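You operate a simulated robot arm through the tools that you are given. There is no shell and no other tool. Be economical: measure what you need, move in short steps, check, and stop when the job is done.

You are at the controls of a simulated two-armed robot. One attempt, no reset.

## Task
Pick up the blue handled jug with one hand, pass it to the other hand and put it on the top of the white table. Set down upright: blue handled jug.
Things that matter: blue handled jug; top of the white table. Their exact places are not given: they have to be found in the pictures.

It is judged by the outcome, as a careful person would: the job done as asked, and still so three seconds after it is handed in. It fails if anything else is knocked over, pushed out of place, dropped, spilled or broken.

## Robot
Two 7-joint arms with two-finger parallel grippers on one trunk, on a base that drives. Base frame: it is fixed to the floor where the robot stands at the start and does not move with it; the origin is under the middle of the robot, x ahead of it, y to its left, z up. Lengths are in m, angles in degrees, forces in N, time in s.
The left shoulder is at the start at [0.05, 0.168, 1.025], the right one opposite. With the tool pointing down near the work surface each hand reaches from about 0.1 to 0.54 m from the robot's upright axis, wherever it stands, measured 20 degrees to its own side. Places, roughly: top of the white table [-1.2, 4.3, 0.8]. Payload 1.57 kg a hand.
The tool frame of a hand sits at the grasp point between the pads (the TCP): z along the fingers, y along the line on which they close. The tips reach 0.03 m beyond it. Largest opening 0.08 m; finger width 0.017, thickness 0.012; the body of the gripper, 0.04 by 0.082 m, starts 0.08 m behind the TCP.
Orientation is that of the tool frame in the base frame, as [roll, pitch, yaw] about the fixed x, y, z axes, in that order (R = Rz(yaw) Ry(pitch) Rx(roll)). With the fingers straight down and closing along the base's y, the tool's x points along the base's -x, its y along +y and its z along -z.

## Interface
- The arms move only by the tool drive_tool. It takes "left_deltas", "right_deltas" or both (then of equal length, played together; a hand with none holds still); each is a list that holds one entry, the list of rows, each a list of 7 numbers: the shift along the base's x, y, z in m, then the turn, a rotation vector about the base's x, y, z in degrees, then the opening, from 0 (shut) to 1 (fully open). In form: [[[tx, ty, tz, ax, ay, az, hand], ...]]. A call has 1 to 12 rows; each row shifts and turns the commanded pose from where the row before left it. A row lasts 0.2 s, in which the tool goes at most 0.05 m and 8.6 degrees; a call with a longer step from one row to the next is refused whole, and so is a gripper value outside its range. A pose out of reach is approached as far as the arm can. The call stops where the force on the tool passes 40 N (or 10 N more than at its start, if that is more) or the arm is blocked; 0.2 s more then pass. The fingers move at their own pace (about 0.045 m/s each) and stop on an object; they squeeze with about 24 N. The grip force told is the motor's: it shows also when the fingers shut on nothing. Time passes only in rows, and 0.2 s behind the last, so rows that do not move let the fingers close. It gives the time, the measured TCP pose, the force on the tool (base axes), the opening and the grip force at its end, in the units of the frame above (readings bear some noise), with the torque about the TCP (base axes, N m) and any sound that the robot's microphone picked up, and new pictures: "views" is both (left out), scene, wrist or none (wrist: the cameras of the hands that moved).
- Cameras (640 x 400 px; columns grow to the right, rows downward): "scene" is now at [0.102, -0.0186, 1.2005]; the picture's right is [-0.32, -0.95, 0.00], its down [-0.83, 0.28, -0.48] and it looks along [0.46, -0.15, -0.88] (base axes); focal length 288 px, centre (320, 200). "left" rides on the left gripper at [0.072, 0.007, -0.122] in its tool frame; the picture's right is [-0.09, 1.00, 0.00], its down [-0.84, -0.08, -0.54] and it looks along [-0.54, -0.05, 0.84] (tool axes); focal length 238 px, centre (320, 200). "right" rides on the right gripper at [0.072, -0.007, -0.122] in its tool frame; the picture's right is [0.09, 1.00, 0.00], its down [-0.84, 0.08, -0.54] and it looks along [-0.54, 0.05, 0.84] (tool axes); focal length 238 px, centre (320, 200).
- lift_body(by): slides the trunk up (or, below 0, down) by that many m; the arms and the scene camera ride with it, the base frame stays. It gives what a move gives, with no picture.
- steer(legs): drives the robot by 1 to 6 legs, each [ahead, left, turn to the left] in m, m and degrees, along the robot's own axes; the way and the turn of a leg run together, so that a leg with both is an arc; at most 1.5 m and 180 degrees a leg. The arms and the cameras ride along, it lands a little off, and it stops where it bumps. It gives what a move gives, and a new picture of the scene camera.
- pan_tilt(pan, tilt): turns the head with the scene camera to pan (to the left, within 80 degrees either way) and tilt (down, from -29 to 69), counted from straight ahead of the robot. It gives what a move gives, and a new picture of the scene camera.
- point_at(camera, pixels): for up to 12 pixels [column, row] of the newest picture of that camera ("zoom" is the newest enlarged one), the place [x, y, z] in the base frame of the surface seen there, good to about 0.002 m. No time passes.
- zoom(camera, box): a new picture of the part [left, top, right, bottom] of that camera's present view, enlarged. No time passes.
- close_job(): hands the job in; it is judged then, once.

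Work in short steps. Measure before you move; look again where a grasp or a placing could have gone wrong, and mend it. You have 80 turns and 260 pictures in all, those below and enlarged ones among them. Open the grippers and draw the arms clear of the work before you hand the job in, unless the task says otherwise; then end with one line.

The tools are called after ">>>" by a JSON object that holds its "fn" and its "kwargs". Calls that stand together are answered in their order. drive_tool: Moves the arms, as the interface text tells. Its arguments: {"type":"object","properties":{"left_deltas":{"type":"array","items":{"type":"array","items":{"type":"array","items":{"type":"number"}}}},"right_deltas":{"type":"array","items":{"type":"array","items":{"type":"array","items":{"type":"number"}}}},"views":{"type":"string","enum":["both","scene","wrist","none"]}},"required":[]} The other tools are called the same way: lift_body (by) slides the trunk up or down; steer (legs) drives the base; pan_tilt (pan, tilt) turns the head that bears the scene camera; point_at (camera, pixels) gives the place of the surface under pixels of a picture; zoom (camera, box) takes an enlarged picture of a part of a camera's view; close_job () hands the job in.

At the start:

```text
clock: 0.0
left_tool_pos: [0.2804, 0.083, 0.6101]
left_tcp_rot: [176.7, -0.4, -179.4]
left_contact_force: [-0.6, -0.1, -0.4]
left_ft_torque: [0.03, 0.03, -0.01]
left_finger_gap: 0.0802
left_gripper_force: 0.0
right_tool_pos: [0.2311, -0.1657, 0.6313]
right_tcp_rot: [-180.0, 0.0, 180.0]
right_contact_force: [0.0, -0.3, 0.1]
right_ft_torque: [0.01, 0.02, 0.03]
right_finger_gap: 0.0797
right_gripper_force: 0.0
trunk travel left (down, up): [-0.194, 0.249]
robot x, y, heading: [0.002, 0.0015, -0.1]
head pan, tilt: [-18.5, 61.3]
```

scene: 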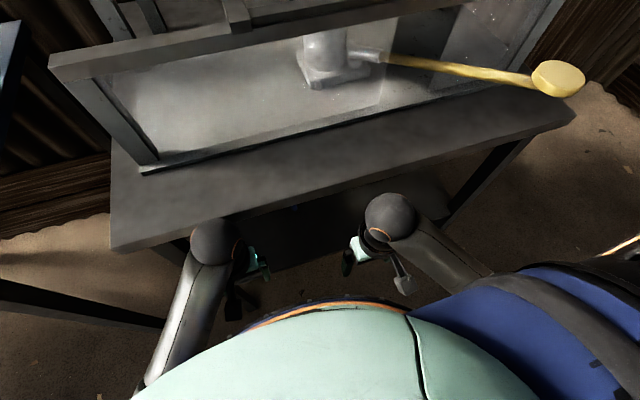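
right: 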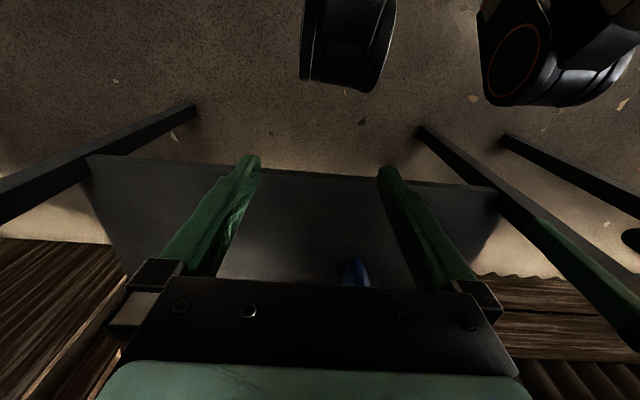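
left: 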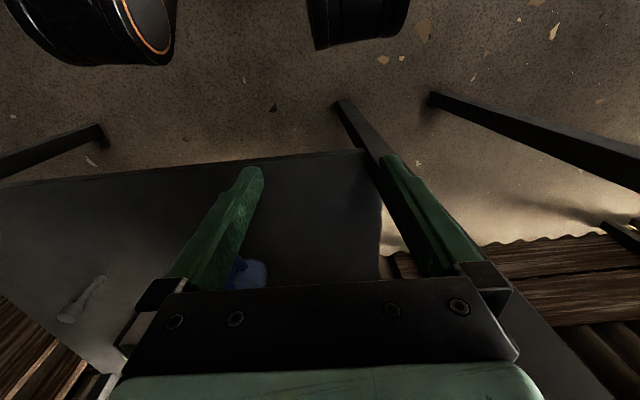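

The wrist views show something blue near the shelf (right ~355,270; left ~250,272), but the scene view shows only a bench with a frame on it. I'll tilt the head to look ahead.

>>> {"fn": "pan_tilt", "kwargs": {"pan": 0, "tilt": 35}}

>>> {"fn": "point_at", "kwargs": {"camera": "right", "pixels": [[355, 272], [300, 200], [450, 210], [300, 180], [120, 200]]}}

>>> {"fn": "point_at", "kwargs": {"camera": "left", "pixels": [[250, 272], [240, 265], [90, 300], [320, 200]]}}

```text
clock: 0.9
left_tool_pos: [0.2813, 0.0852, 0.6112]
left_tcp_rot: [176.5, -0.4, -179.2]
left_contact_force: [-0.1, -0.4, 0.9]
left_ft_torque: [0.01, 0.0, 0.02]
left_finger_gap: 0.0797
left_gripper_force: 0.0
right_tool_pos: [0.2331, -0.1649, 0.6328]
right_tcp_rot: [-180.0, 0.1, -180.0]
right_contact_force: [0.0, 0.1, -0.3]
right_ft_torque: [0.02, -0.03, 0.01]
right_finger_gap: 0.0802
right_gripper_force: 0.2
trunk travel left (down, up): [-0.194, 0.249]
robot x, y, heading: [0.0029, -0.0031, -0.0]
head pan, tilt: [0.0, 35.0]
```

scene: 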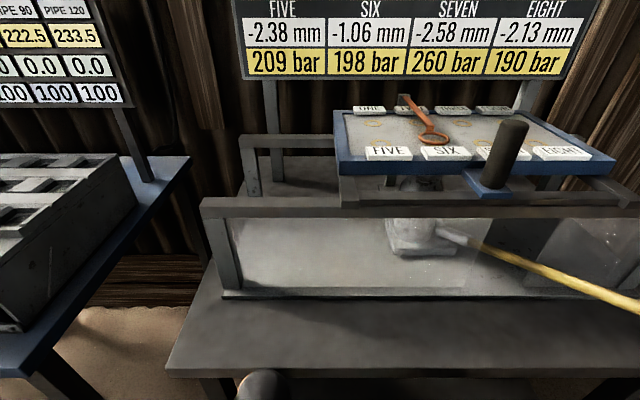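

```text
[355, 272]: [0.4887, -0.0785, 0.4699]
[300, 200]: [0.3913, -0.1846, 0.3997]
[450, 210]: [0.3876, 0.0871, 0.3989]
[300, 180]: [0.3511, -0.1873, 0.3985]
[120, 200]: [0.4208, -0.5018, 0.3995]
```

```text
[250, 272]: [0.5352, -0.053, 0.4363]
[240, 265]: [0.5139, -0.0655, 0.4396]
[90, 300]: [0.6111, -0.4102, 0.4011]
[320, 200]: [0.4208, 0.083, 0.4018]
```

The jug seems to stand on a surface at z≈0.40 around [0.51,-0.06]. I'll measure the bench and zoom at the blue in the wrist views.

>>> {"fn": "point_at", "kwargs": {"camera": "scene", "pixels": [[180, 370], [210, 280], [230, 296], [400, 360], [560, 360], [205, 203], [340, 120], [300, 250], [420, 250], [520, 260]]}}

>>> {"fn": "zoom", "kwargs": {"camera": "left", "box": [180, 200, 340, 300]}}

>>> {"fn": "zoom", "kwargs": {"camera": "right", "box": [280, 200, 440, 300]}}

```text
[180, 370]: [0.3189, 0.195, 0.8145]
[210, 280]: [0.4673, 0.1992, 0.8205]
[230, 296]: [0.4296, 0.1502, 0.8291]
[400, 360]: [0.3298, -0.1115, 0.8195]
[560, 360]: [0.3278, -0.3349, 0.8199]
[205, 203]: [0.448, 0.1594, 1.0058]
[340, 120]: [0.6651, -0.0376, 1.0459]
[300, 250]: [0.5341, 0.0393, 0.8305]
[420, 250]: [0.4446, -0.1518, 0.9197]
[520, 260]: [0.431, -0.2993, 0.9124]
```

```text
4.00 times, centred on (260, 250) of left
```

zoom: 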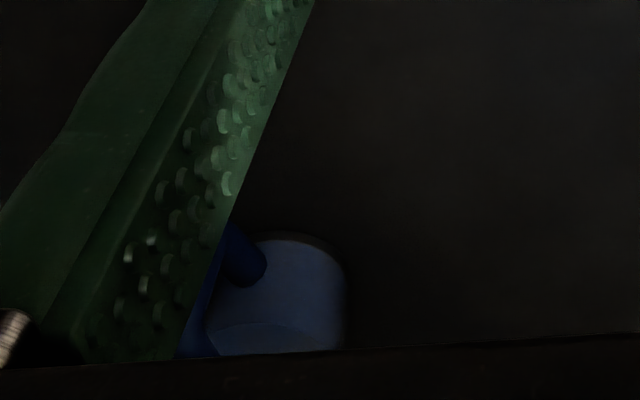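

```text
4.00 times, centred on (360, 250) of right
```

zoom: 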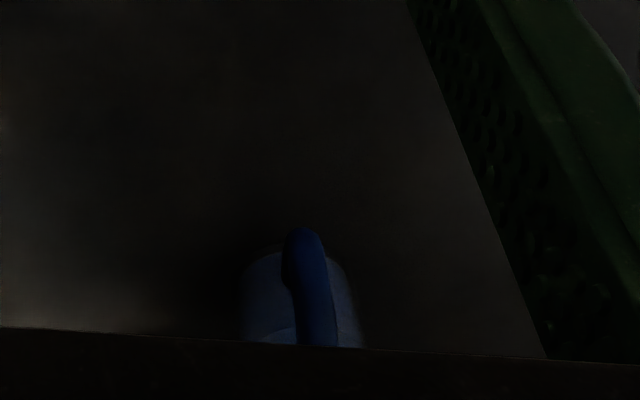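

The jug is on a lower shelf (z≈0.40) beneath a bench top (z≈0.82, front edge x≈0.31), with its handle toward me. I'll back up, then lower the trunk to see it.

>>> {"fn": "steer", "kwargs": {"legs": [[-0.45, 0, 0]]}}

>>> {"fn": "lift_body", "kwargs": {"by": -0.19}}

>>> {"fn": "pan_tilt", "kwargs": {"pan": 0, "tilt": 32}}

```text
clock: 3.6
left_tool_pos: [-0.1647, 0.0833, 0.6099]
left_tcp_rot: [176.6, -0.5, -178.8]
left_contact_force: [-0.7, -0.1, 0.5]
left_ft_torque: [0.04, -0.01, -0.01]
left_finger_gap: 0.0799
left_gripper_force: 0.0
right_tool_pos: [-0.2097, -0.1659, 0.6325]
right_tcp_rot: [180.0, 0.0, -179.5]
right_contact_force: [-0.1, -0.3, 0.2]
right_ft_torque: [0.0, 0.01, 0.01]
right_finger_gap: 0.0799
right_gripper_force: 0.1
trunk travel left (down, up): [-0.194, 0.249]
robot x, y, heading: [-0.4463, -0.003, 0.3]
head pan, tilt: [0.0, 35.0]
```

scene: 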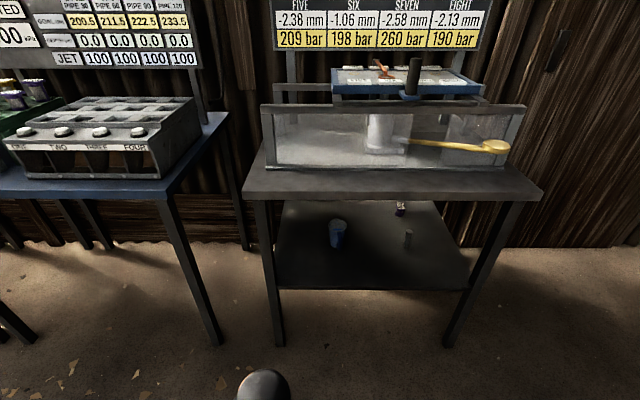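

```text
clock: 5.9
left_tool_pos: [-0.1646, 0.0849, 0.466]
left_tcp_rot: [175.5, -0.1, -178.8]
left_contact_force: [-1.0, 0.8, -1.0]
left_ft_torque: [0.01, -0.04, -0.01]
left_finger_gap: 0.0799
left_gripper_force: 0.0
right_tool_pos: [-0.2105, -0.1666, 0.486]
right_tcp_rot: [179.3, 0.2, -179.5]
right_contact_force: [-0.2, -0.7, -0.7]
right_ft_torque: [-0.02, 0.0, -0.03]
right_finger_gap: 0.0802
right_gripper_force: 0.1
trunk travel left (down, up): [-0.043, 0.4]
robot x, y, heading: [-0.4423, -0.0005, 0.5]
head pan, tilt: [0.0, 35.0]
stopped: the arm was blocked; the commanded pose is now the measured one
```

```text
clock: 6.5
left_tool_pos: [-0.1648, 0.0855, 0.4675]
left_tcp_rot: [175.4, 0.0, -178.8]
left_contact_force: [0.8, 0.1, 0.3]
left_ft_torque: [0.0, 0.0, 0.03]
left_finger_gap: 0.0797
left_gripper_force: 0.0
right_tool_pos: [-0.2108, -0.1668, 0.4857]
right_tcp_rot: [179.3, 0.2, -179.4]
right_contact_force: [0.0, 0.4, 0.2]
right_ft_torque: [0.01, 0.01, -0.03]
right_finger_gap: 0.08
right_gripper_force: 0.1
trunk travel left (down, up): [-0.043, 0.4]
robot x, y, heading: [-0.4456, -0.0012, 0.8]
head pan, tilt: [0.0, 32.0]
```

scene: 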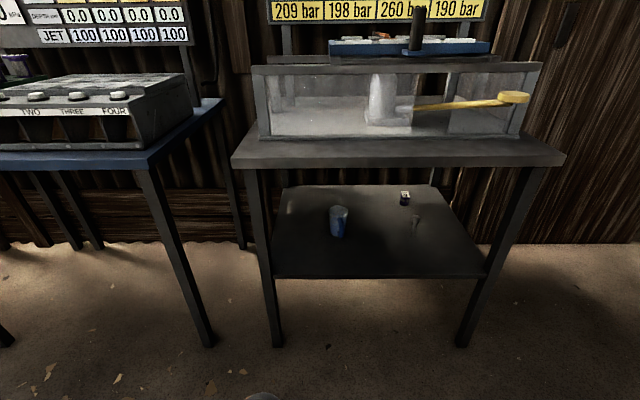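

Clear view now: the jug is at (339,221) with a small jar at (404,198) and a small thing at (414,222). I'll zoom in and measure.

>>> {"fn": "zoom", "kwargs": {"camera": "scene", "box": [260, 150, 500, 300]}}

>>> {"fn": "zoom", "kwargs": {"camera": "scene", "box": [299, 195, 379, 245]}}

>>> {"fn": "point_at", "kwargs": {"camera": "scene", "pixels": [[275, 276], [480, 276], [404, 198], [414, 222], [289, 207], [339, 209], [339, 236], [345, 222], [333, 220], [260, 172], [540, 172], [300, 157]]}}

```text
2.67 times, centred on (380, 225) of scene
```

zoom: 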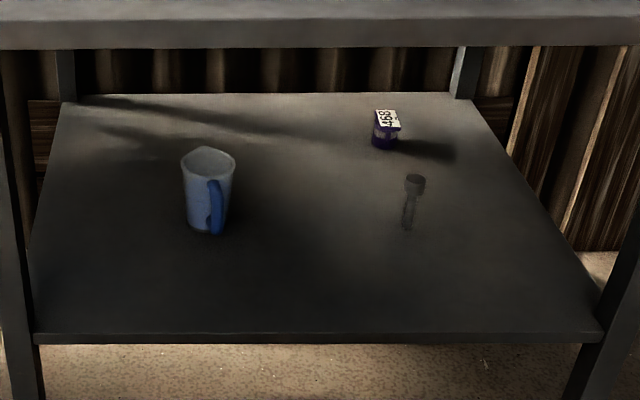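

```text
8.00 times, centred on (339, 220) of scene
```

zoom: 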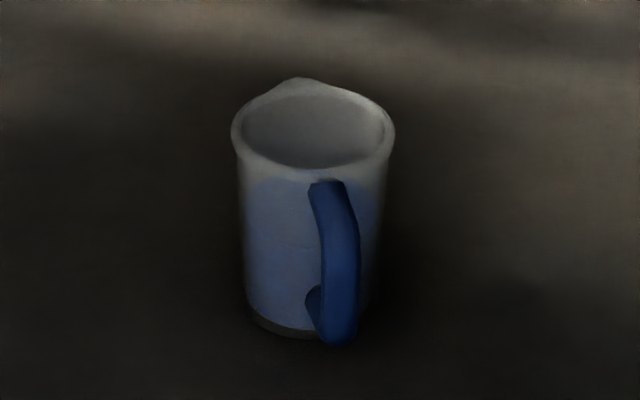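

```text
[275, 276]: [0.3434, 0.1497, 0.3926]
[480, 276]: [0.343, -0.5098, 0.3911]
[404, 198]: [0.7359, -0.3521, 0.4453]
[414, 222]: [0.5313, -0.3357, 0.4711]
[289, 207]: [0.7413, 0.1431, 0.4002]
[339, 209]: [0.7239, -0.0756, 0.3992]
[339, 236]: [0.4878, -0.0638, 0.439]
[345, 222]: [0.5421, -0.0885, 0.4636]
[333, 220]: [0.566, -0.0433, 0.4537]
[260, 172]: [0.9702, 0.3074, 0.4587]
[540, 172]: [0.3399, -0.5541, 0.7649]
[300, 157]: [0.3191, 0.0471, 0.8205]
```

I'll measure jug details from the 8× zoom.

>>> {"fn": "point_at", "kwargs": {"camera": "zoom", "pixels": [[340, 250], [345, 290], [338, 210], [312, 175], [237, 130], [390, 140], [300, 85], [285, 325], [275, 230], [312, 140], [375, 230], [245, 230]]}}

>>> {"fn": "pan_tilt", "kwargs": {"pan": 60, "tilt": 15}}

```text
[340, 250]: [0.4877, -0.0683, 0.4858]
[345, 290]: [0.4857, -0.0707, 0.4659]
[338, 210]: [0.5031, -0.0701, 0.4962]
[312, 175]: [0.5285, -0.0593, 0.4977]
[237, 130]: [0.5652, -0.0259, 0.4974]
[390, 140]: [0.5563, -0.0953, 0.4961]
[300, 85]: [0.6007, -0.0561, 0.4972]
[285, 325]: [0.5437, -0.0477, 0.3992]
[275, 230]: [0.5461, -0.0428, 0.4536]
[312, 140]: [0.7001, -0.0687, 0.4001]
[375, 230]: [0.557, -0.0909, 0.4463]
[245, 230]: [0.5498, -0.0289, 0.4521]
```

```text
clock: 7.8
left_tool_pos: [-0.1643, 0.0865, 0.4655]
left_tcp_rot: [175.5, 0.0, -178.7]
left_contact_force: [-1.0, -0.3, -1.0]
left_ft_torque: [-0.01, 0.0, 0.01]
left_finger_gap: 0.08
left_gripper_force: 0.0
right_tool_pos: [-0.2108, -0.1679, 0.4846]
right_tcp_rot: [179.4, 0.2, -179.5]
right_contact_force: [-0.9, -0.7, -0.5]
right_ft_torque: [0.01, 0.01, -0.03]
right_finger_gap: 0.0799
right_gripper_force: 0.1
trunk travel left (down, up): [-0.043, 0.4]
robot x, y, heading: [-0.4473, -0.007, 0.8]
head pan, tilt: [60.0, 15.0]
```

scene: 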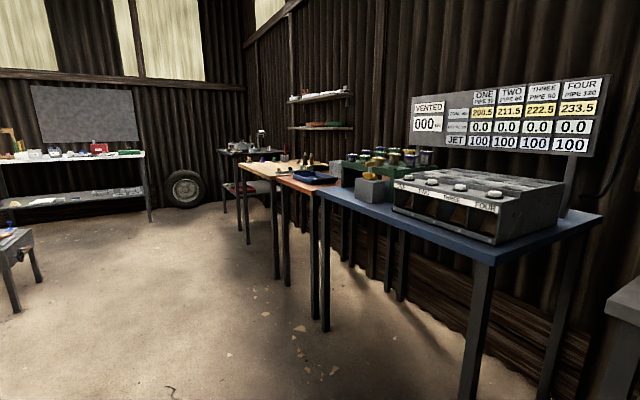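

The white table is the far one at upper left. The jug measures: rim z≈0.498, body centre ≈[0.56,-0.06], handle bar ≈[0.487,-0.069] between z 0.42 and 0.495. Plan: right hand grasps the handle tilted 45°, hands over to the left, which takes the body from above. First I pre-pose both arms here, in the clear.

>>> {"fn": "drive_tool", "kwargs": {"right_deltas": [[[0, 0.02, 0.01, 0, -7.5, 0, 1], [0, 0.02, 0.01, 0, -7.5, 0, 1], [0, 0.02, 0.01, 0, -7.5, 0, 1], [0, 0.02, 0.01, 0, -7.5, 0, 1], [0, 0.02, 0.01, 0, -7.5, 0, 1], [0, 0, 0, 0, -7.5, 0, 1]]], "left_deltas": [[[0, 0.02, 0.02, 0, 0, 0, 1], [0, 0.02, 0.02, 0, 0, 0, 1], [0, 0.02, 0.02, 0, 0, 0, 1], [0, 0.02, 0.02, 0, 0, 0, 1], [0, 0.02, 0.02, 0, 0, 0, 1], [0, 0, 0, 0, 0, 0, 1]]], "views": "wrist"}}

>>> {"fn": "pan_tilt", "kwargs": {"pan": 0, "tilt": 50}}

```text
clock: 8.3
left_tool_pos: [-0.1418, 0.2058, 0.4718]
left_tcp_rot: [160.4, 0.9, 179.5]
left_contact_force: [-0.1, 0.5, -0.2]
left_ft_torque: [-0.01, -0.01, 0.0]
left_finger_gap: 0.08
left_gripper_force: 0.0
right_tool_pos: [-0.1786, -0.1781, 0.4986]
right_tcp_rot: [-177.5, 12.3, 174.7]
right_contact_force: [-0.2, 0.0, 0.6]
right_ft_torque: [0.0, 0.0, -0.01]
right_finger_gap: 0.0801
right_gripper_force: 0.0
trunk travel left (down, up): [-0.043, 0.4]
robot x, y, heading: [-0.4436, -0.0012, 0.3]
head pan, tilt: [60.0, 15.0]
stopped in row 2 (left hand): the arm was blocked; the commanded pose is now the measured one
```

right: 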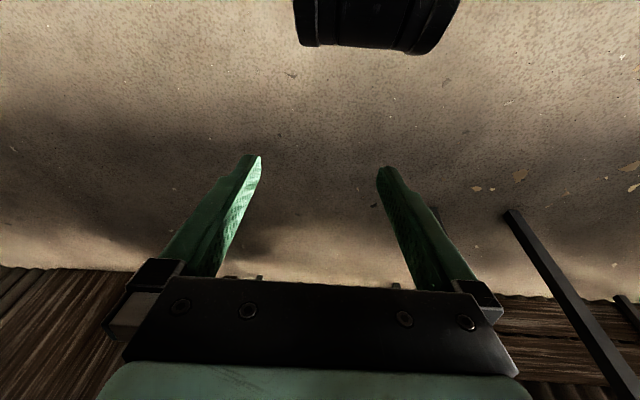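
left: 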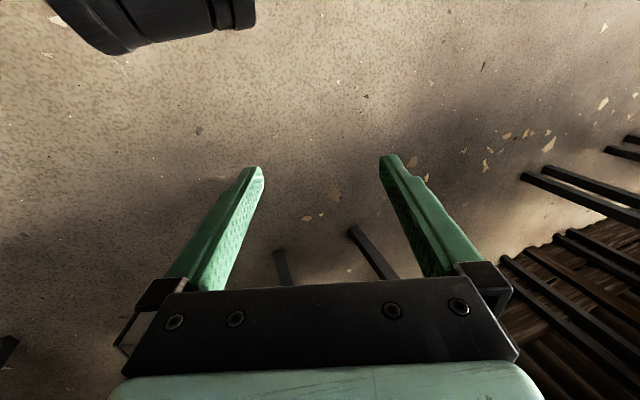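

```text
clock: 9.6
left_tool_pos: [-0.1425, 0.2043, 0.4728]
left_tcp_rot: [160.4, 0.9, 179.5]
left_contact_force: [-0.2, 0.1, -0.5]
left_ft_torque: [0.02, 0.01, 0.03]
left_finger_gap: 0.0801
left_gripper_force: 0.1
right_tool_pos: [-0.1795, -0.1773, 0.498]
right_tcp_rot: [-177.3, 12.2, 174.6]
right_contact_force: [-0.5, -0.1, 0.0]
right_ft_torque: [-0.01, -0.01, 0.03]
right_finger_gap: 0.0802
right_gripper_force: 0.1
trunk travel left (down, up): [-0.043, 0.4]
robot x, y, heading: [-0.4439, -0.0067, 0.1]
head pan, tilt: [0.0, 50.0]
```

scene: 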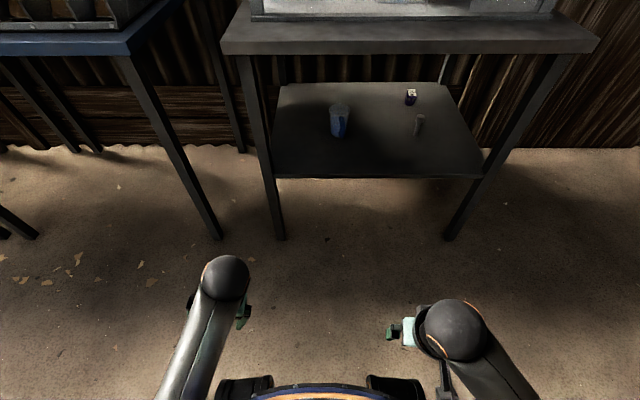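

The left arm was blocked, probably by its elbow against the body or the base. I'll raise the trunk 0.10 for room and try again.

>>> {"fn": "lift_body", "kwargs": {"by": 0.1}}

>>> {"fn": "drive_tool", "kwargs": {"right_deltas": [[[0.02, 0.02, 0, 0, -7, 0, 1], [0.02, 0.02, 0, 0, -7, 0, 1], [0.02, 0.02, 0, 0, -7, 0, 1], [0.02, 0.02, 0, 0, -7, 0, 1], [0.02, 0.02, 0, 0, -5, 0, 1]]], "views": "scene"}}

```text
clock: 10.9
left_tool_pos: [-0.142, 0.207, 0.568]
left_tcp_rot: [160.9, 0.8, 179.4]
left_contact_force: [-0.2, 0.0, 0.4]
left_ft_torque: [0.01, 0.01, -0.03]
left_finger_gap: 0.08
left_gripper_force: 0.0
right_tool_pos: [-0.179, -0.1765, 0.5973]
right_tcp_rot: [-176.7, 12.1, 174.7]
right_contact_force: [0.4, 0.9, 0.2]
right_ft_torque: [0.06, 0.01, 0.04]
right_finger_gap: 0.0801
right_gripper_force: 0.1
trunk travel left (down, up): [-0.143, 0.3]
robot x, y, heading: [-0.4448, 0.0016, 0.2]
head pan, tilt: [0.0, 50.0]
```

```text
clock: 11.6
left_tool_pos: [-0.1421, 0.2069, 0.5669]
left_tcp_rot: [160.9, 0.8, 179.5]
left_contact_force: [0.1, -0.3, 1.1]
left_ft_torque: [0.01, 0.02, -0.05]
left_finger_gap: 0.0799
left_gripper_force: 0.1
right_tool_pos: [-0.099, -0.1957, 0.6107]
right_tcp_rot: [-176.4, 31.9, 165.9]
right_contact_force: [0.0, 0.1, 0.2]
right_ft_torque: [-0.03, 0.01, 0.01]
right_finger_gap: 0.08
right_gripper_force: 0.1
trunk travel left (down, up): [-0.143, 0.3]
robot x, y, heading: [-0.4409, -0.0055, 0.9]
head pan, tilt: [0.0, 50.0]
stopped in row 3 (right hand): the arm was blocked; the commanded pose is now the measured one
```

scene: 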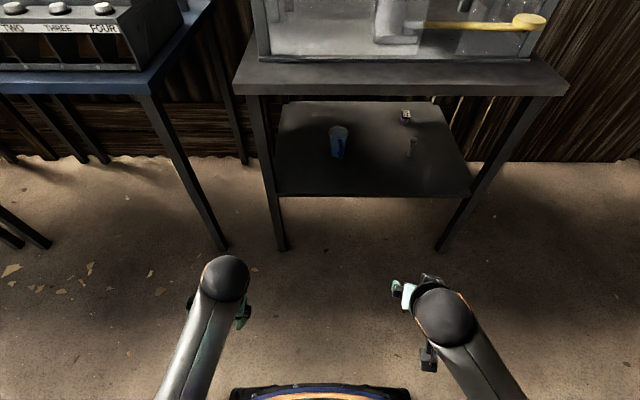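

The arm folds with its elbow high; it should work better extended. I'll extend the right hand forward and see how it goes (the bench is still well ahead).

>>> {"fn": "drive_tool", "kwargs": {"right_deltas": [[[0.03, 0, -0.01, 0, -1, 0, 1], [0.03, 0, -0.01, 0, -1, 0, 1], [0.03, 0, -0.01, 0, -1, 0, 1], [0.03, 0, -0.01, 0, -1, 0, 1], [0.03, 0, -0.01, 0, -1, 0, 1], [0.03, 0, -0.01, 0, -1, 0, 1]]], "views": "scene"}}

```text
clock: 13.0
left_tool_pos: [-0.142, 0.2087, 0.5671]
left_tcp_rot: [160.9, 0.8, 179.4]
left_contact_force: [0.7, -0.4, 0.1]
left_ft_torque: [0.02, 0.0, -0.01]
left_finger_gap: 0.08
left_gripper_force: 0.0
right_tool_pos: [0.0814, -0.1965, 0.5513]
right_tcp_rot: [-178.3, 37.9, 164.7]
right_contact_force: [0.4, 0.0, 1.0]
right_ft_torque: [-0.03, -0.01, 0.0]
right_finger_gap: 0.0801
right_gripper_force: 0.0
trunk travel left (down, up): [-0.143, 0.3]
robot x, y, heading: [-0.445, -0.0011, 0.6]
head pan, tilt: [0.0, 50.0]
```

scene: 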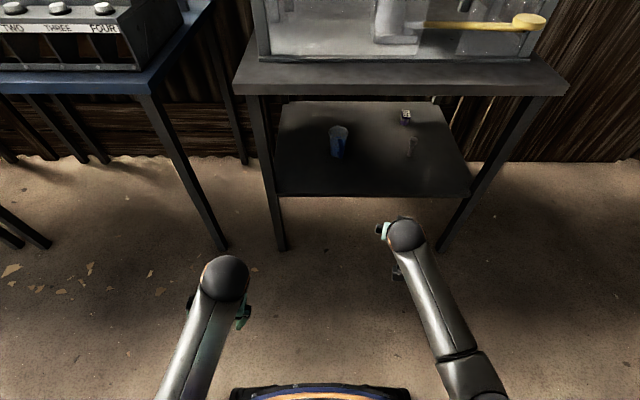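

Extending works. I'll measure the wrist ball and elbow heights to judge clearance.

>>> {"fn": "point_at", "kwargs": {"camera": "scene", "pixels": [[406, 236], [440, 310], [460, 358], [382, 230], [397, 273], [480, 385]]}}

>>> {"fn": "zoom", "kwargs": {"camera": "scene", "box": [340, 190, 500, 290]}}

```text
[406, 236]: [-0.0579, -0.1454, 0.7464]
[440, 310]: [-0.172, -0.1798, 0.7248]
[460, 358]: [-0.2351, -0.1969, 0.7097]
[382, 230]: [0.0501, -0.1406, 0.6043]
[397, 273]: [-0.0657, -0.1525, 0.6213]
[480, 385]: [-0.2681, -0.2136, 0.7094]
```

```text
4.00 times, centred on (420, 240) of scene
```

zoom: 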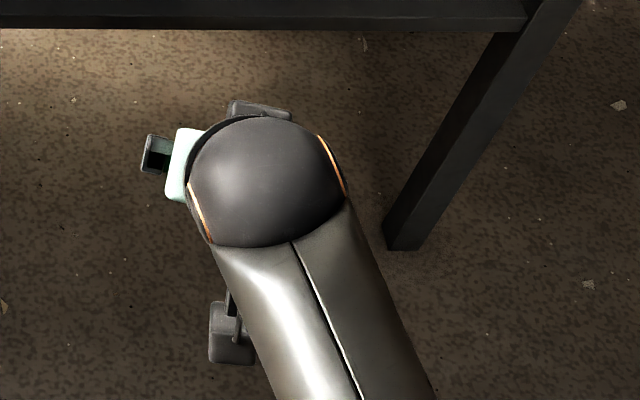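

Wrist top is at z≈0.75 with the forearm running level behind it, so it will fit under the bench when lowered. I'll square the yaw, pitch to about 45° and lower to handle height, still in the clear.

>>> {"fn": "drive_tool", "kwargs": {"right_deltas": [[[0, 0.02, -0.012, 0, -1, 3, 1], [0, 0.02, -0.012, 0, -1, 3, 1], [0, 0.02, -0.012, 0, -1, 3, 1], [0, 0.02, -0.012, 0, -1, 3, 1], [0, 0.02, -0.012, 0, -1, 3, 1], [0, 0.02, -0.012, 0, -1, 3, 1], [0, 0, 0, 0, 0, 0, 1]]], "views": "both"}}

```text
clock: 14.8
left_tool_pos: [-0.1418, 0.2076, 0.5664]
left_tcp_rot: [160.8, 0.7, 179.6]
left_contact_force: [-0.4, -0.6, -0.4]
left_ft_torque: [0.01, -0.02, -0.03]
left_finger_gap: 0.08
left_gripper_force: 0.0
right_tool_pos: [0.0839, -0.1413, 0.4675]
right_tcp_rot: [-170.6, 43.4, -172.9]
right_contact_force: [1.0, 0.5, -0.1]
right_ft_torque: [0.01, -0.02, -0.02]
right_finger_gap: 0.0799
right_gripper_force: 0.1
trunk travel left (down, up): [-0.143, 0.3]
robot x, y, heading: [-0.448, -0.002, 0.5]
head pan, tilt: [0.0, 50.0]
stopped in row 7 (right hand): the arm was blocked; the commanded pose is now the measured one
```

scene: 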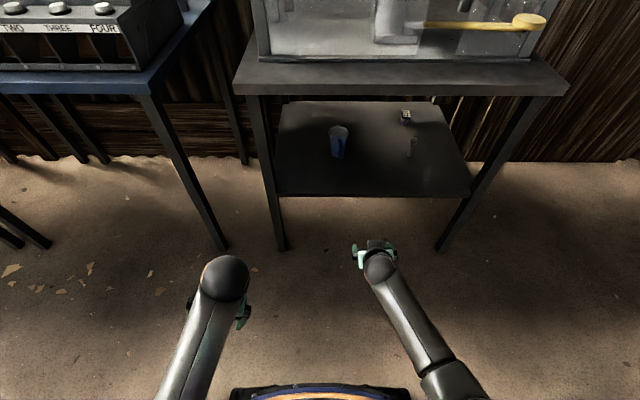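
right: 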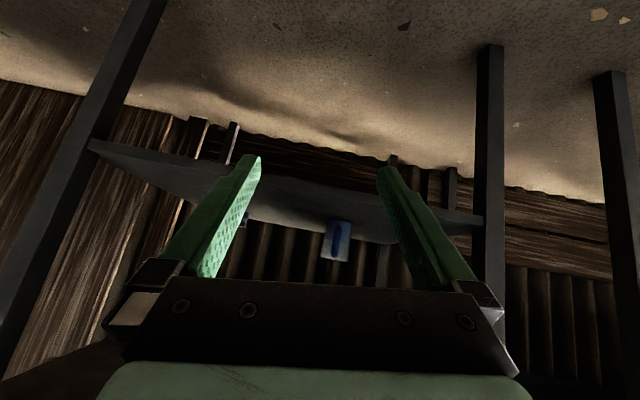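

Right hand is nearly level but its y was limited to -0.141; I'll shift the base left instead. Before that, check clearances to the blue table and the bench underside.

>>> {"fn": "point_at", "kwargs": {"camera": "scene", "pixels": [[147, 82], [215, 235], [260, 92], [540, 92], [278, 240], [226, 262], [380, 255], [390, 245]]}}

>>> {"fn": "drive_tool", "kwargs": {"right_deltas": [[[0, 0, 0, 3.5, 0, 0, 1], [0, 0, 0, 3.5, 0, 0, 1]]], "views": "none"}}

```text
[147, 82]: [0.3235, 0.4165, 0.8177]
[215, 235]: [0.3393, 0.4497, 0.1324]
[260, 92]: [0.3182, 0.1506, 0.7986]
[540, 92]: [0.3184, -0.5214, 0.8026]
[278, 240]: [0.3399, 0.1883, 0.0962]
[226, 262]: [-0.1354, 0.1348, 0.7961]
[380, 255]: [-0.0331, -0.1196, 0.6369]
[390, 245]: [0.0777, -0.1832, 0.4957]
```

```text
clock: 15.4
left_tool_pos: [-0.1428, 0.207, 0.567]
left_tcp_rot: [160.9, 0.8, 179.5]
left_contact_force: [0.5, -0.2, 0.4]
left_ft_torque: [-0.01, -0.02, 0.01]
left_finger_gap: 0.0798
left_gripper_force: 0.0
right_tool_pos: [0.0845, -0.1392, 0.467]
right_tcp_rot: [179.4, 44.0, -179.8]
right_contact_force: [-0.2, 0.0, 0.5]
right_ft_torque: [-0.02, 0.01, -0.01]
right_finger_gap: 0.0799
right_gripper_force: 0.1
trunk travel left (down, up): [-0.143, 0.3]
robot x, y, heading: [-0.4428, -0.0008, 0.3]
head pan, tilt: [0.0, 50.0]
```

Hand is level and square at 44° pitch; all tables' front edges are at x≈0.32. Drive ahead 0.30 and left 0.07, bringing the TCP to about [0.385,-0.07,0.467].

>>> {"fn": "steer", "kwargs": {"legs": [[0, 0.07, 0], [0.3, 0, 0]]}}

>>> {"fn": "drive_tool", "kwargs": {"right_deltas": [[[0, 0, 0, 0, 0, 0, 1]]], "views": "wrist"}}

```text
clock: 18.4
left_tool_pos: [0.1551, 0.2791, 0.5683]
left_tcp_rot: [160.9, 0.8, 179.5]
left_contact_force: [0.5, 0.9, 0.7]
left_ft_torque: [0.0, 0.01, -0.01]
left_finger_gap: 0.08
left_gripper_force: 0.2
right_tool_pos: [0.3821, -0.0684, 0.4677]
right_tcp_rot: [179.7, 43.9, -179.9]
right_contact_force: [-0.1, -0.1, 0.4]
right_ft_torque: [-0.02, -0.02, 0.03]
right_finger_gap: 0.0799
right_gripper_force: 0.0
trunk travel left (down, up): [-0.143, 0.3]
robot x, y, heading: [-0.1446, 0.0705, 0.4]
head pan, tilt: [0.0, 50.0]
```

scene: 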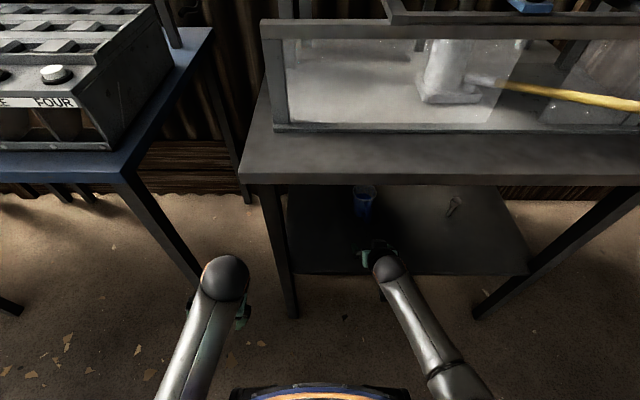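

```text
clock: 18.8
left_tool_pos: [0.1559, 0.2796, 0.5669]
left_tcp_rot: [160.8, 0.7, 179.5]
left_contact_force: [-0.6, -0.5, -0.4]
left_ft_torque: [0.02, 0.02, -0.01]
left_finger_gap: 0.0801
left_gripper_force: 0.1
right_tool_pos: [0.3823, -0.0679, 0.4679]
right_tcp_rot: [179.6, 44.0, -179.8]
right_contact_force: [-0.4, 0.6, 0.1]
right_ft_torque: [0.04, 0.04, -0.01]
right_finger_gap: 0.0802
right_gripper_force: 0.1
trunk travel left (down, up): [-0.143, 0.3]
robot x, y, heading: [-0.1436, 0.0707, 0.3]
head pan, tilt: [0.0, 50.0]
```

right: 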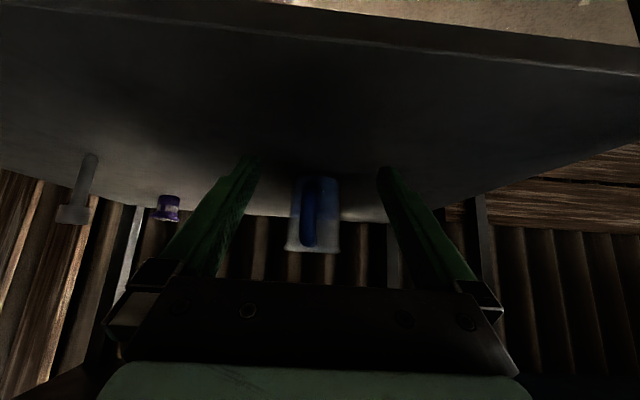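

Upside-down view: the jug's handle is at (311,212), nicely between the fingers. Measure it.

>>> {"fn": "zoom", "kwargs": {"camera": "right", "box": [272, 165, 360, 220]}}

>>> {"fn": "point_at", "kwargs": {"camera": "right", "pixels": [[310, 195], [310, 210], [310, 225], [310, 240], [305, 210], [316, 210], [296, 210], [334, 210]]}}

```text
7.27 times, centred on (316, 192) of right
```

zoom: 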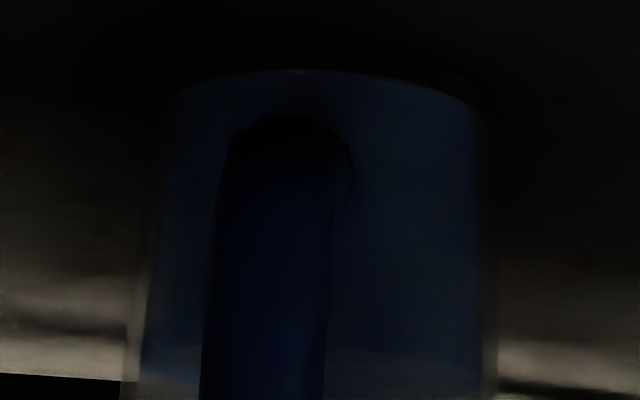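

```text
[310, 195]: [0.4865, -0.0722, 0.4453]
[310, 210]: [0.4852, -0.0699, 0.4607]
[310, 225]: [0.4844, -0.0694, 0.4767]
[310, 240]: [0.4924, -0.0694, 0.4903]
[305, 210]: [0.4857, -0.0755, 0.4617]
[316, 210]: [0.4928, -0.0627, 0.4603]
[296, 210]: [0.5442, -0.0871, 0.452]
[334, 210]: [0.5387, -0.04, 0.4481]
```

Handle's outer face is x≈0.485, y≈-0.070. Advance straight 0.11 to put the TCP at x≈0.492, z≈0.468.

>>> {"fn": "drive_tool", "kwargs": {"right_deltas": [[[0.025, -0.001, 0, 0, 0, 0, 1], [0.025, -0.001, 0, 0, 0, 0, 1], [0.025, 0, 0, 0, 0, 0, 1], [0.02, 0, 0, 0, 0, 0, 1], [0.014, 0, 0, 0, 0, 0, 1], [0, 0, 0, 0, 0, 0, 1]]], "views": "both"}}

```text
clock: 19.5
left_tool_pos: [0.1544, 0.2792, 0.5679]
left_tcp_rot: [160.9, 0.9, 179.4]
left_contact_force: [0.0, 0.2, -0.7]
left_ft_torque: [-0.02, -0.01, 0.02]
left_finger_gap: 0.0799
left_gripper_force: 0.0
right_tool_pos: [0.398, -0.0811, 0.4285]
right_tcp_rot: [-179.8, 41.0, -179.3]
right_contact_force: [-28.7, -0.7, 34.3]
right_ft_torque: [1.35, 0.39, 1.2]
right_finger_gap: 0.0789
right_gripper_force: 0.1
trunk travel left (down, up): [-0.143, 0.3]
robot x, y, heading: [-0.1484, 0.0738, 0.2]
head pan, tilt: [0.0, 50.0]
stopped in row 3 (right hand): the force on the tool passed its limit at 64 N (the readings are from after the stop); the commanded pose is now the measured one
```

scene: 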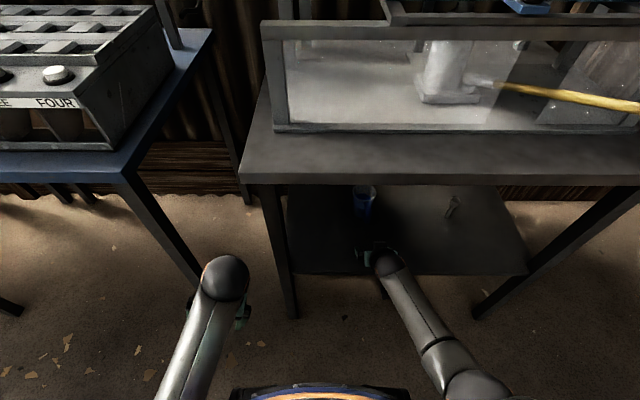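
right: 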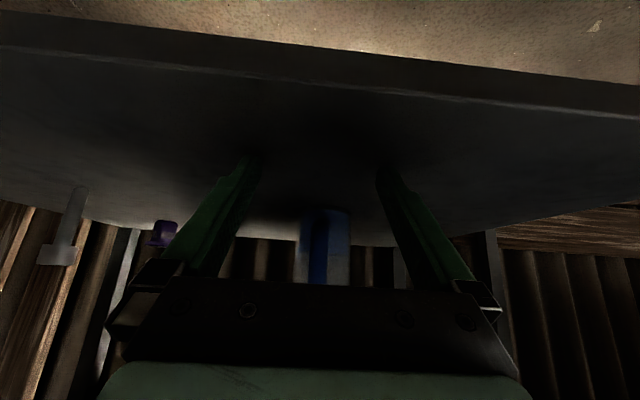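

The arm dipped during the move (elbow reconfigured) and the fingertips touched the shelf at z≈0.40. I'll raise straight up in small steps.

>>> {"fn": "drive_tool", "kwargs": {"right_deltas": [[[-0.01, 0, 0.015, 0, 0, 0, 1], [0, 0, 0.015, 0, 0, 0, 1], [0, 0, 0.015, 0, 0, 0, 1]]], "views": "scene"}}

```text
clock: 20.3
left_tool_pos: [0.1564, 0.2802, 0.567]
left_tcp_rot: [160.9, 0.8, 179.5]
left_contact_force: [-0.6, 0.2, -0.1]
left_ft_torque: [0.0, -0.02, 0.01]
left_finger_gap: 0.0801
left_gripper_force: 0.0
right_tool_pos: [0.3867, -0.0821, 0.4692]
right_tcp_rot: [-179.6, 40.6, -179.2]
right_contact_force: [-0.2, -0.5, 0.3]
right_ft_torque: [0.02, -0.04, -0.01]
right_finger_gap: 0.08
right_gripper_force: 0.1
trunk travel left (down, up): [-0.143, 0.3]
robot x, y, heading: [-0.1468, 0.0678, 0.5]
head pan, tilt: [0.0, 50.0]
```

scene: 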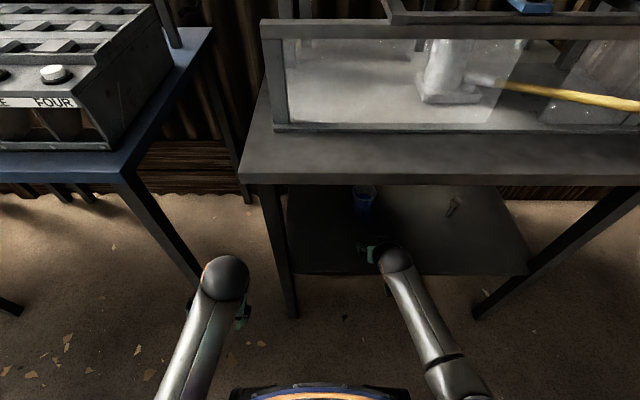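

Recovered at [0.387,-0.082,0.469], contact free. I'll keep the arm still and advance with the base instead, in two stages.

>>> {"fn": "steer", "kwargs": {"legs": [[0.05, 0.013, 0]]}}

>>> {"fn": "drive_tool", "kwargs": {"right_deltas": [[[0, 0, 0, 0, 0, 0, 1]]], "views": "wrist"}}

```text
clock: 21.2
left_tool_pos: [0.205, 0.2924, 0.5685]
left_tcp_rot: [160.9, 0.8, 179.4]
left_contact_force: [0.5, -0.5, -0.4]
left_ft_torque: [-0.01, 0.0, -0.01]
left_finger_gap: 0.08
left_gripper_force: 0.1
right_tool_pos: [0.4357, -0.0678, 0.4673]
right_tcp_rot: [-179.7, 40.6, -179.3]
right_contact_force: [0.7, -0.6, 0.6]
right_ft_torque: [0.01, 0.01, 0.02]
right_finger_gap: 0.0799
right_gripper_force: 0.0
trunk travel left (down, up): [-0.143, 0.3]
robot x, y, heading: [-0.0944, 0.0814, 0.5]
head pan, tilt: [0.0, 50.0]
```

scene: 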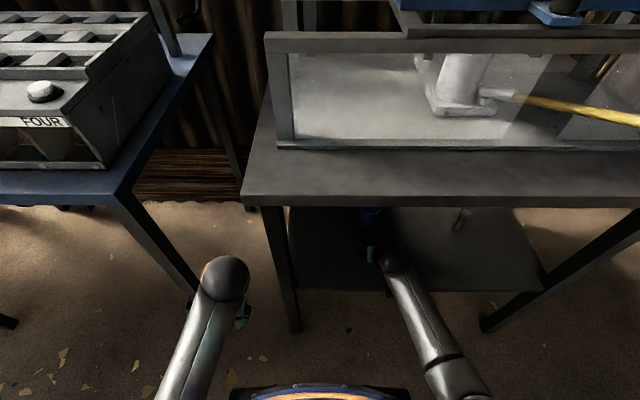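

```text
clock: 21.6
left_tool_pos: [0.2049, 0.2933, 0.5671]
left_tcp_rot: [160.8, 0.7, 179.5]
left_contact_force: [0.7, 0.4, 0.4]
left_ft_torque: [0.0, 0.01, -0.01]
left_finger_gap: 0.0799
left_gripper_force: 0.0
right_tool_pos: [0.4362, -0.0678, 0.4706]
right_tcp_rot: [-179.7, 40.7, -179.3]
right_contact_force: [0.5, -0.7, 0.2]
right_ft_torque: [-0.04, 0.0, 0.0]
right_finger_gap: 0.08
right_gripper_force: 0.0
trunk travel left (down, up): [-0.143, 0.3]
robot x, y, heading: [-0.0987, 0.0834, 0.3]
head pan, tilt: [0.0, 50.0]
```

right: 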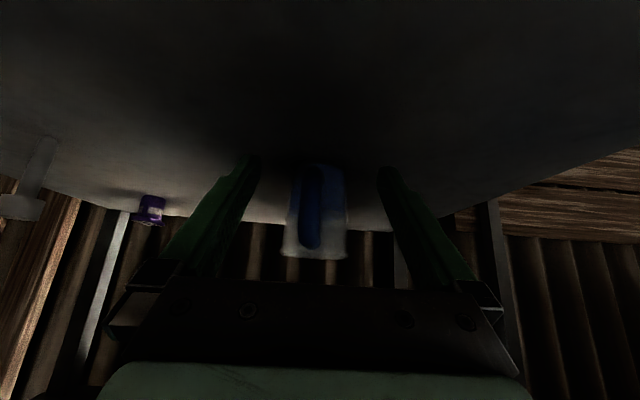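

The left wrist ball would come within a few mm of the bench edge if I drive on, so I draw the left hand back a little first.

>>> {"fn": "drive_tool", "kwargs": {"left_deltas": [[[-0.01, 0, 0, 0, 0, 0, 1], [-0.01, 0, 0, 0, 0, 0, 1], [-0.01, 0, 0, 0, 0, 0, 1], [-0.01, 0, 0, 0, 0, 0, 1]]], "views": "scene"}}

```text
clock: 22.6
left_tool_pos: [0.1642, 0.3098, 0.5498]
left_tcp_rot: [157.8, -2.8, -179.6]
left_contact_force: [0.2, 0.2, -0.1]
left_ft_torque: [0.01, 0.02, 0.04]
left_finger_gap: 0.08
left_gripper_force: 0.0
right_tool_pos: [0.4353, -0.0686, 0.4688]
right_tcp_rot: [-179.8, 40.6, -179.3]
right_contact_force: [-1.1, 0.1, -0.8]
right_ft_torque: [0.0, 0.0, 0.03]
right_finger_gap: 0.08
right_gripper_force: 0.0
trunk travel left (down, up): [-0.143, 0.3]
robot x, y, heading: [-0.0978, 0.0803, 0.6]
head pan, tilt: [0.0, 50.0]
```

scene: 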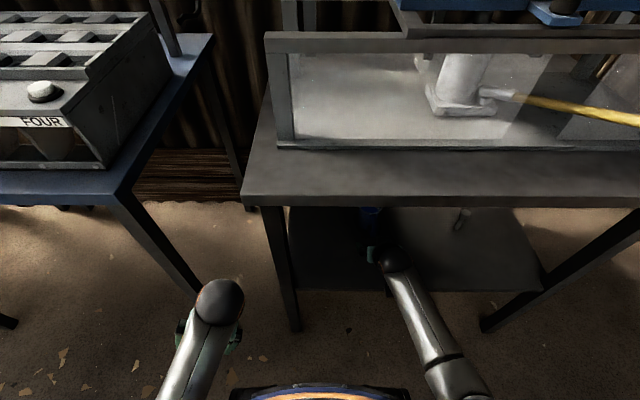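

Left hand drew back 0.04. Now drive the last 0.055 to bring the right fingers around the handle.

>>> {"fn": "steer", "kwargs": {"legs": [[0.055, -0.001, 0]]}}

>>> {"fn": "drive_tool", "kwargs": {"right_deltas": [[[0, 0, 0, 0, 0, 0, 1]]], "views": "wrist"}}

```text
clock: 23.6
left_tool_pos: [0.2174, 0.3081, 0.5491]
left_tcp_rot: [157.8, -3.0, -179.7]
left_contact_force: [-0.5, 0.4, -0.6]
left_ft_torque: [-0.02, 0.02, 0.0]
left_finger_gap: 0.0803
left_gripper_force: 0.1
right_tool_pos: [0.4908, -0.0699, 0.4693]
right_tcp_rot: [-179.7, 40.6, -179.3]
right_contact_force: [-1.3, 0.1, -0.2]
right_ft_torque: [0.02, 0.02, 0.03]
right_finger_gap: 0.0801
right_gripper_force: 0.1
trunk travel left (down, up): [-0.143, 0.3]
robot x, y, heading: [-0.0434, 0.0839, 0.5]
head pan, tilt: [0.0, 50.0]
```

scene: 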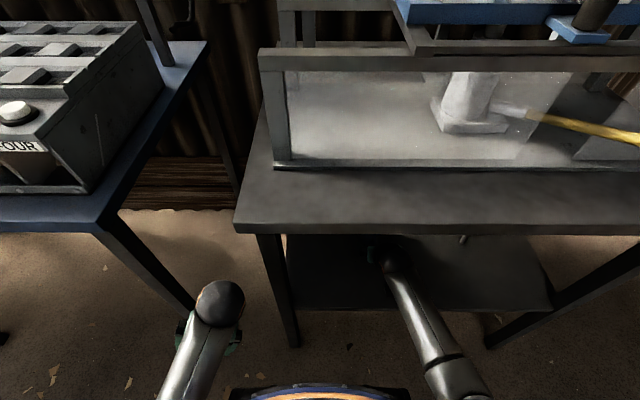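

```text
clock: 24.0
left_tool_pos: [0.2166, 0.3087, 0.5478]
left_tcp_rot: [157.6, -3.2, -179.7]
left_contact_force: [-0.2, -0.3, -0.1]
left_ft_torque: [0.0, -0.01, -0.01]
left_finger_gap: 0.0798
left_gripper_force: 0.1
right_tool_pos: [0.4899, -0.0687, 0.4695]
right_tcp_rot: [-179.8, 40.6, -179.4]
right_contact_force: [-0.5, 0.2, -0.3]
right_ft_torque: [-0.01, -0.01, 0.01]
right_finger_gap: 0.08
right_gripper_force: 0.1
trunk travel left (down, up): [-0.143, 0.3]
robot x, y, heading: [-0.0443, 0.0852, 0.3]
head pan, tilt: [0.0, 50.0]
```

right: 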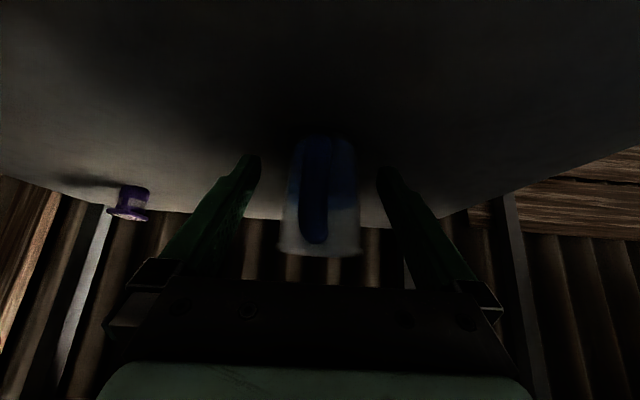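

TCP [0.490,-0.069,0.469] is at the handle with the jug between the fingers. Close the right gripper.

>>> {"fn": "drive_tool", "kwargs": {"right_deltas": [[[0, 0, 0, 0, 0, 0, 0.5], [0, 0, 0, 0, 0, 0, 0], [0, 0, 0, 0, 0, 0, 0], [0, 0, 0, 0, 0, 0, 0], [0, 0, 0, 0, 0, 0, 0], [0, 0, 0, 0, 0, 0, 0], [0, 0, 0, 0, 0, 0, 0]]], "views": "wrist"}}

```text
clock: 25.6
left_tool_pos: [0.2162, 0.3108, 0.5479]
left_tcp_rot: [157.7, -3.2, -179.7]
left_contact_force: [0.1, 0.6, -0.2]
left_ft_torque: [0.0, -0.03, 0.0]
left_finger_gap: 0.08
left_gripper_force: 0.1
right_tool_pos: [0.4906, -0.0688, 0.4697]
right_tcp_rot: [-179.7, 40.6, -179.3]
right_contact_force: [-0.1, 1.2, 0.9]
right_ft_torque: [0.14, -0.06, 0.07]
right_finger_gap: 0.0182
right_gripper_force: 24.2
trunk travel left (down, up): [-0.143, 0.3]
robot x, y, heading: [-0.0401, 0.0836, 0.3]
head pan, tilt: [0.0, 50.0]
```

right: 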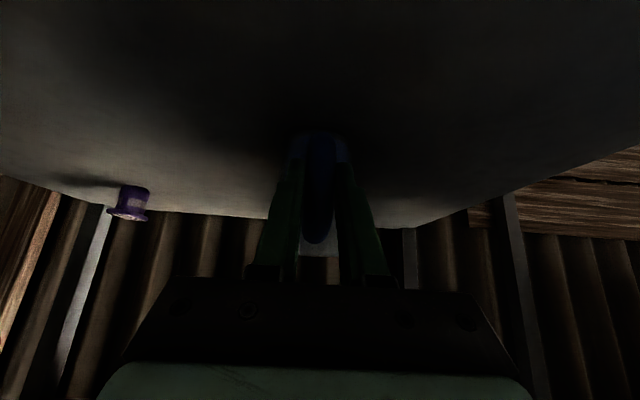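

Gripped: gap 0.018, force 24 N. Lift using the trunk 0.05 (arm stays rigid).

>>> {"fn": "lift_body", "kwargs": {"by": 0.05}}

>>> {"fn": "drive_tool", "kwargs": {"right_deltas": [[[0, 0, 0, 0, 0, 0, 0]]], "views": "both"}}

```text
clock: 26.5
left_tool_pos: [0.2178, 0.3088, 0.5976]
left_tcp_rot: [157.7, -3.2, -179.7]
left_contact_force: [0.4, -0.3, 0.1]
left_ft_torque: [-0.03, 0.02, -0.03]
left_finger_gap: 0.0801
left_gripper_force: 0.1
right_tool_pos: [0.4905, -0.0695, 0.5191]
right_tcp_rot: [-179.7, 40.5, -179.3]
right_contact_force: [0.1, -0.6, -2.6]
right_ft_torque: [-0.02, 0.14, 0.02]
right_finger_gap: 0.0181
right_gripper_force: 23.7
trunk travel left (down, up): [-0.193, 0.25]
robot x, y, heading: [-0.0456, 0.0846, 0.2]
head pan, tilt: [0.0, 50.0]
```

```text
clock: 26.9
left_tool_pos: [0.2179, 0.3096, 0.5978]
left_tcp_rot: [157.6, -3.2, -179.5]
left_contact_force: [-0.4, 0.4, -0.3]
left_ft_torque: [-0.03, -0.01, -0.03]
left_finger_gap: 0.08
left_gripper_force: 0.1
right_tool_pos: [0.491, -0.0688, 0.5195]
right_tcp_rot: [-179.7, 40.5, -179.3]
right_contact_force: [0.3, -0.3, -3.0]
right_ft_torque: [0.02, 0.14, 0.0]
right_finger_gap: 0.018
right_gripper_force: 23.3
trunk travel left (down, up): [-0.193, 0.25]
robot x, y, heading: [-0.0397, 0.0819, 0.3]
head pan, tilt: [0.0, 50.0]
```

scene: 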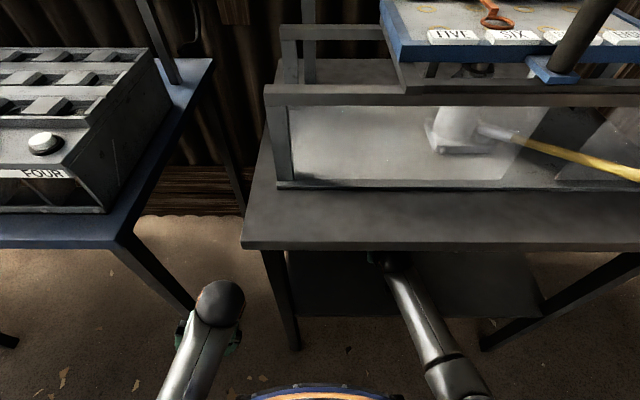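
right: 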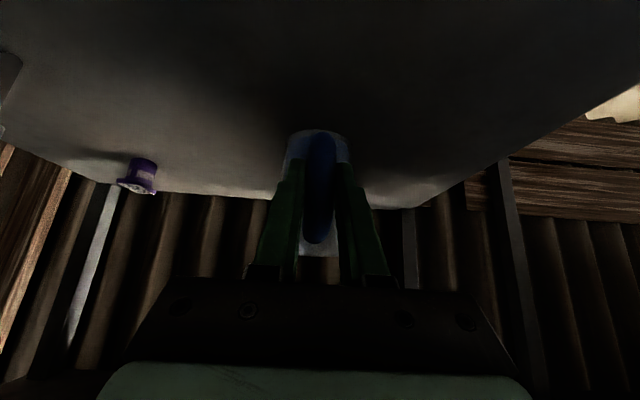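

The jug is held and about 3 N (0.3 kg). Back straight out 0.6 m so everything is clear of the bench.

>>> {"fn": "steer", "kwargs": {"legs": [[-0.3, 0, 0], [-0.4, 0, 0]]}}

>>> {"fn": "pan_tilt", "kwargs": {"pan": -10, "tilt": 48}}

```text
clock: 31.1
left_tool_pos: [-0.4863, 0.3023, 0.5984]
left_tcp_rot: [157.7, -3.2, -179.5]
left_contact_force: [-0.2, 0.2, 0.1]
left_ft_torque: [-0.02, 0.01, 0.02]
left_finger_gap: 0.0798
left_gripper_force: 0.0
right_tool_pos: [-0.2132, -0.0747, 0.5193]
right_tcp_rot: [-179.8, 40.6, -179.1]
right_contact_force: [-0.1, -0.6, -3.3]
right_ft_torque: [0.02, 0.14, 0.0]
right_finger_gap: 0.018
right_gripper_force: 24.0
trunk travel left (down, up): [-0.193, 0.25]
robot x, y, heading: [-0.7481, 0.0782, 0.6]
head pan, tilt: [0.0, 50.0]
```

scene: 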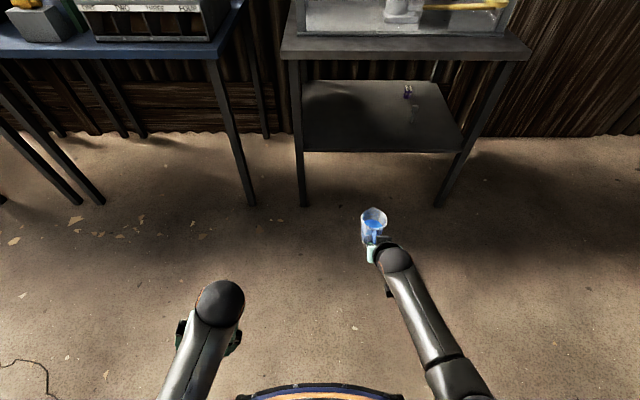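

```text
clock: 31.8
left_tool_pos: [-0.4873, 0.3031, 0.5992]
left_tcp_rot: [157.6, -3.3, -179.6]
left_contact_force: [-0.2, -0.3, -0.3]
left_ft_torque: [0.03, -0.01, 0.01]
left_finger_gap: 0.0798
left_gripper_force: 0.0
right_tool_pos: [-0.214, -0.074, 0.5191]
right_tcp_rot: [-179.7, 40.5, -179.0]
right_contact_force: [0.7, 0.0, -3.0]
right_ft_torque: [0.01, 0.15, 0.05]
right_finger_gap: 0.0178
right_gripper_force: 24.1
trunk travel left (down, up): [-0.193, 0.25]
robot x, y, heading: [-0.7454, 0.0741, 0.6]
head pan, tilt: [-10.0, 48.0]
```

scene: 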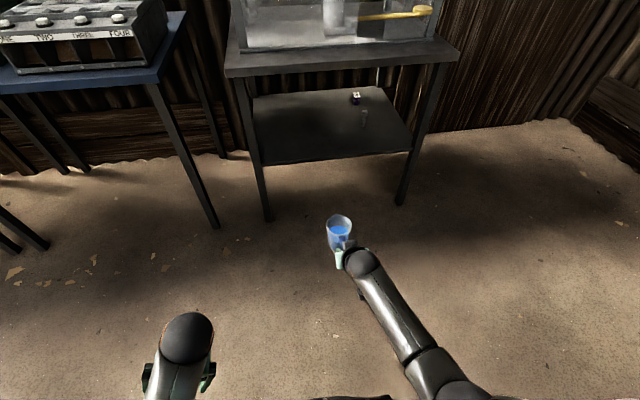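

Out in the clear and upright. Zoom on the jug to check its tilt and contents.

>>> {"fn": "zoom", "kwargs": {"camera": "scene", "box": [298, 200, 394, 260]}}

>>> {"fn": "point_at", "kwargs": {"camera": "zoom", "pixels": [[270, 100], [200, 140], [340, 140], [270, 190], [230, 260], [270, 320]]}}

```text
6.67 times, centred on (346, 230) of scene
```

zoom: 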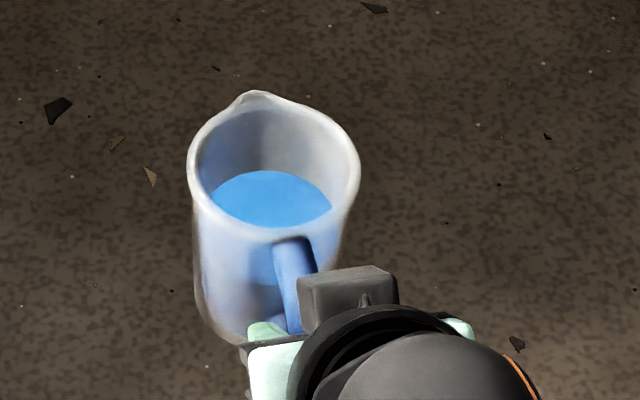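

```text
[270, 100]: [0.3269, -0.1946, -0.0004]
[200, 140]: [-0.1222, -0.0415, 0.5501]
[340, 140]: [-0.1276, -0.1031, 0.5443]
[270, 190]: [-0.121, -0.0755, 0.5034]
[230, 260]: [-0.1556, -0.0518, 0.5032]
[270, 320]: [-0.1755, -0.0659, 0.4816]
```

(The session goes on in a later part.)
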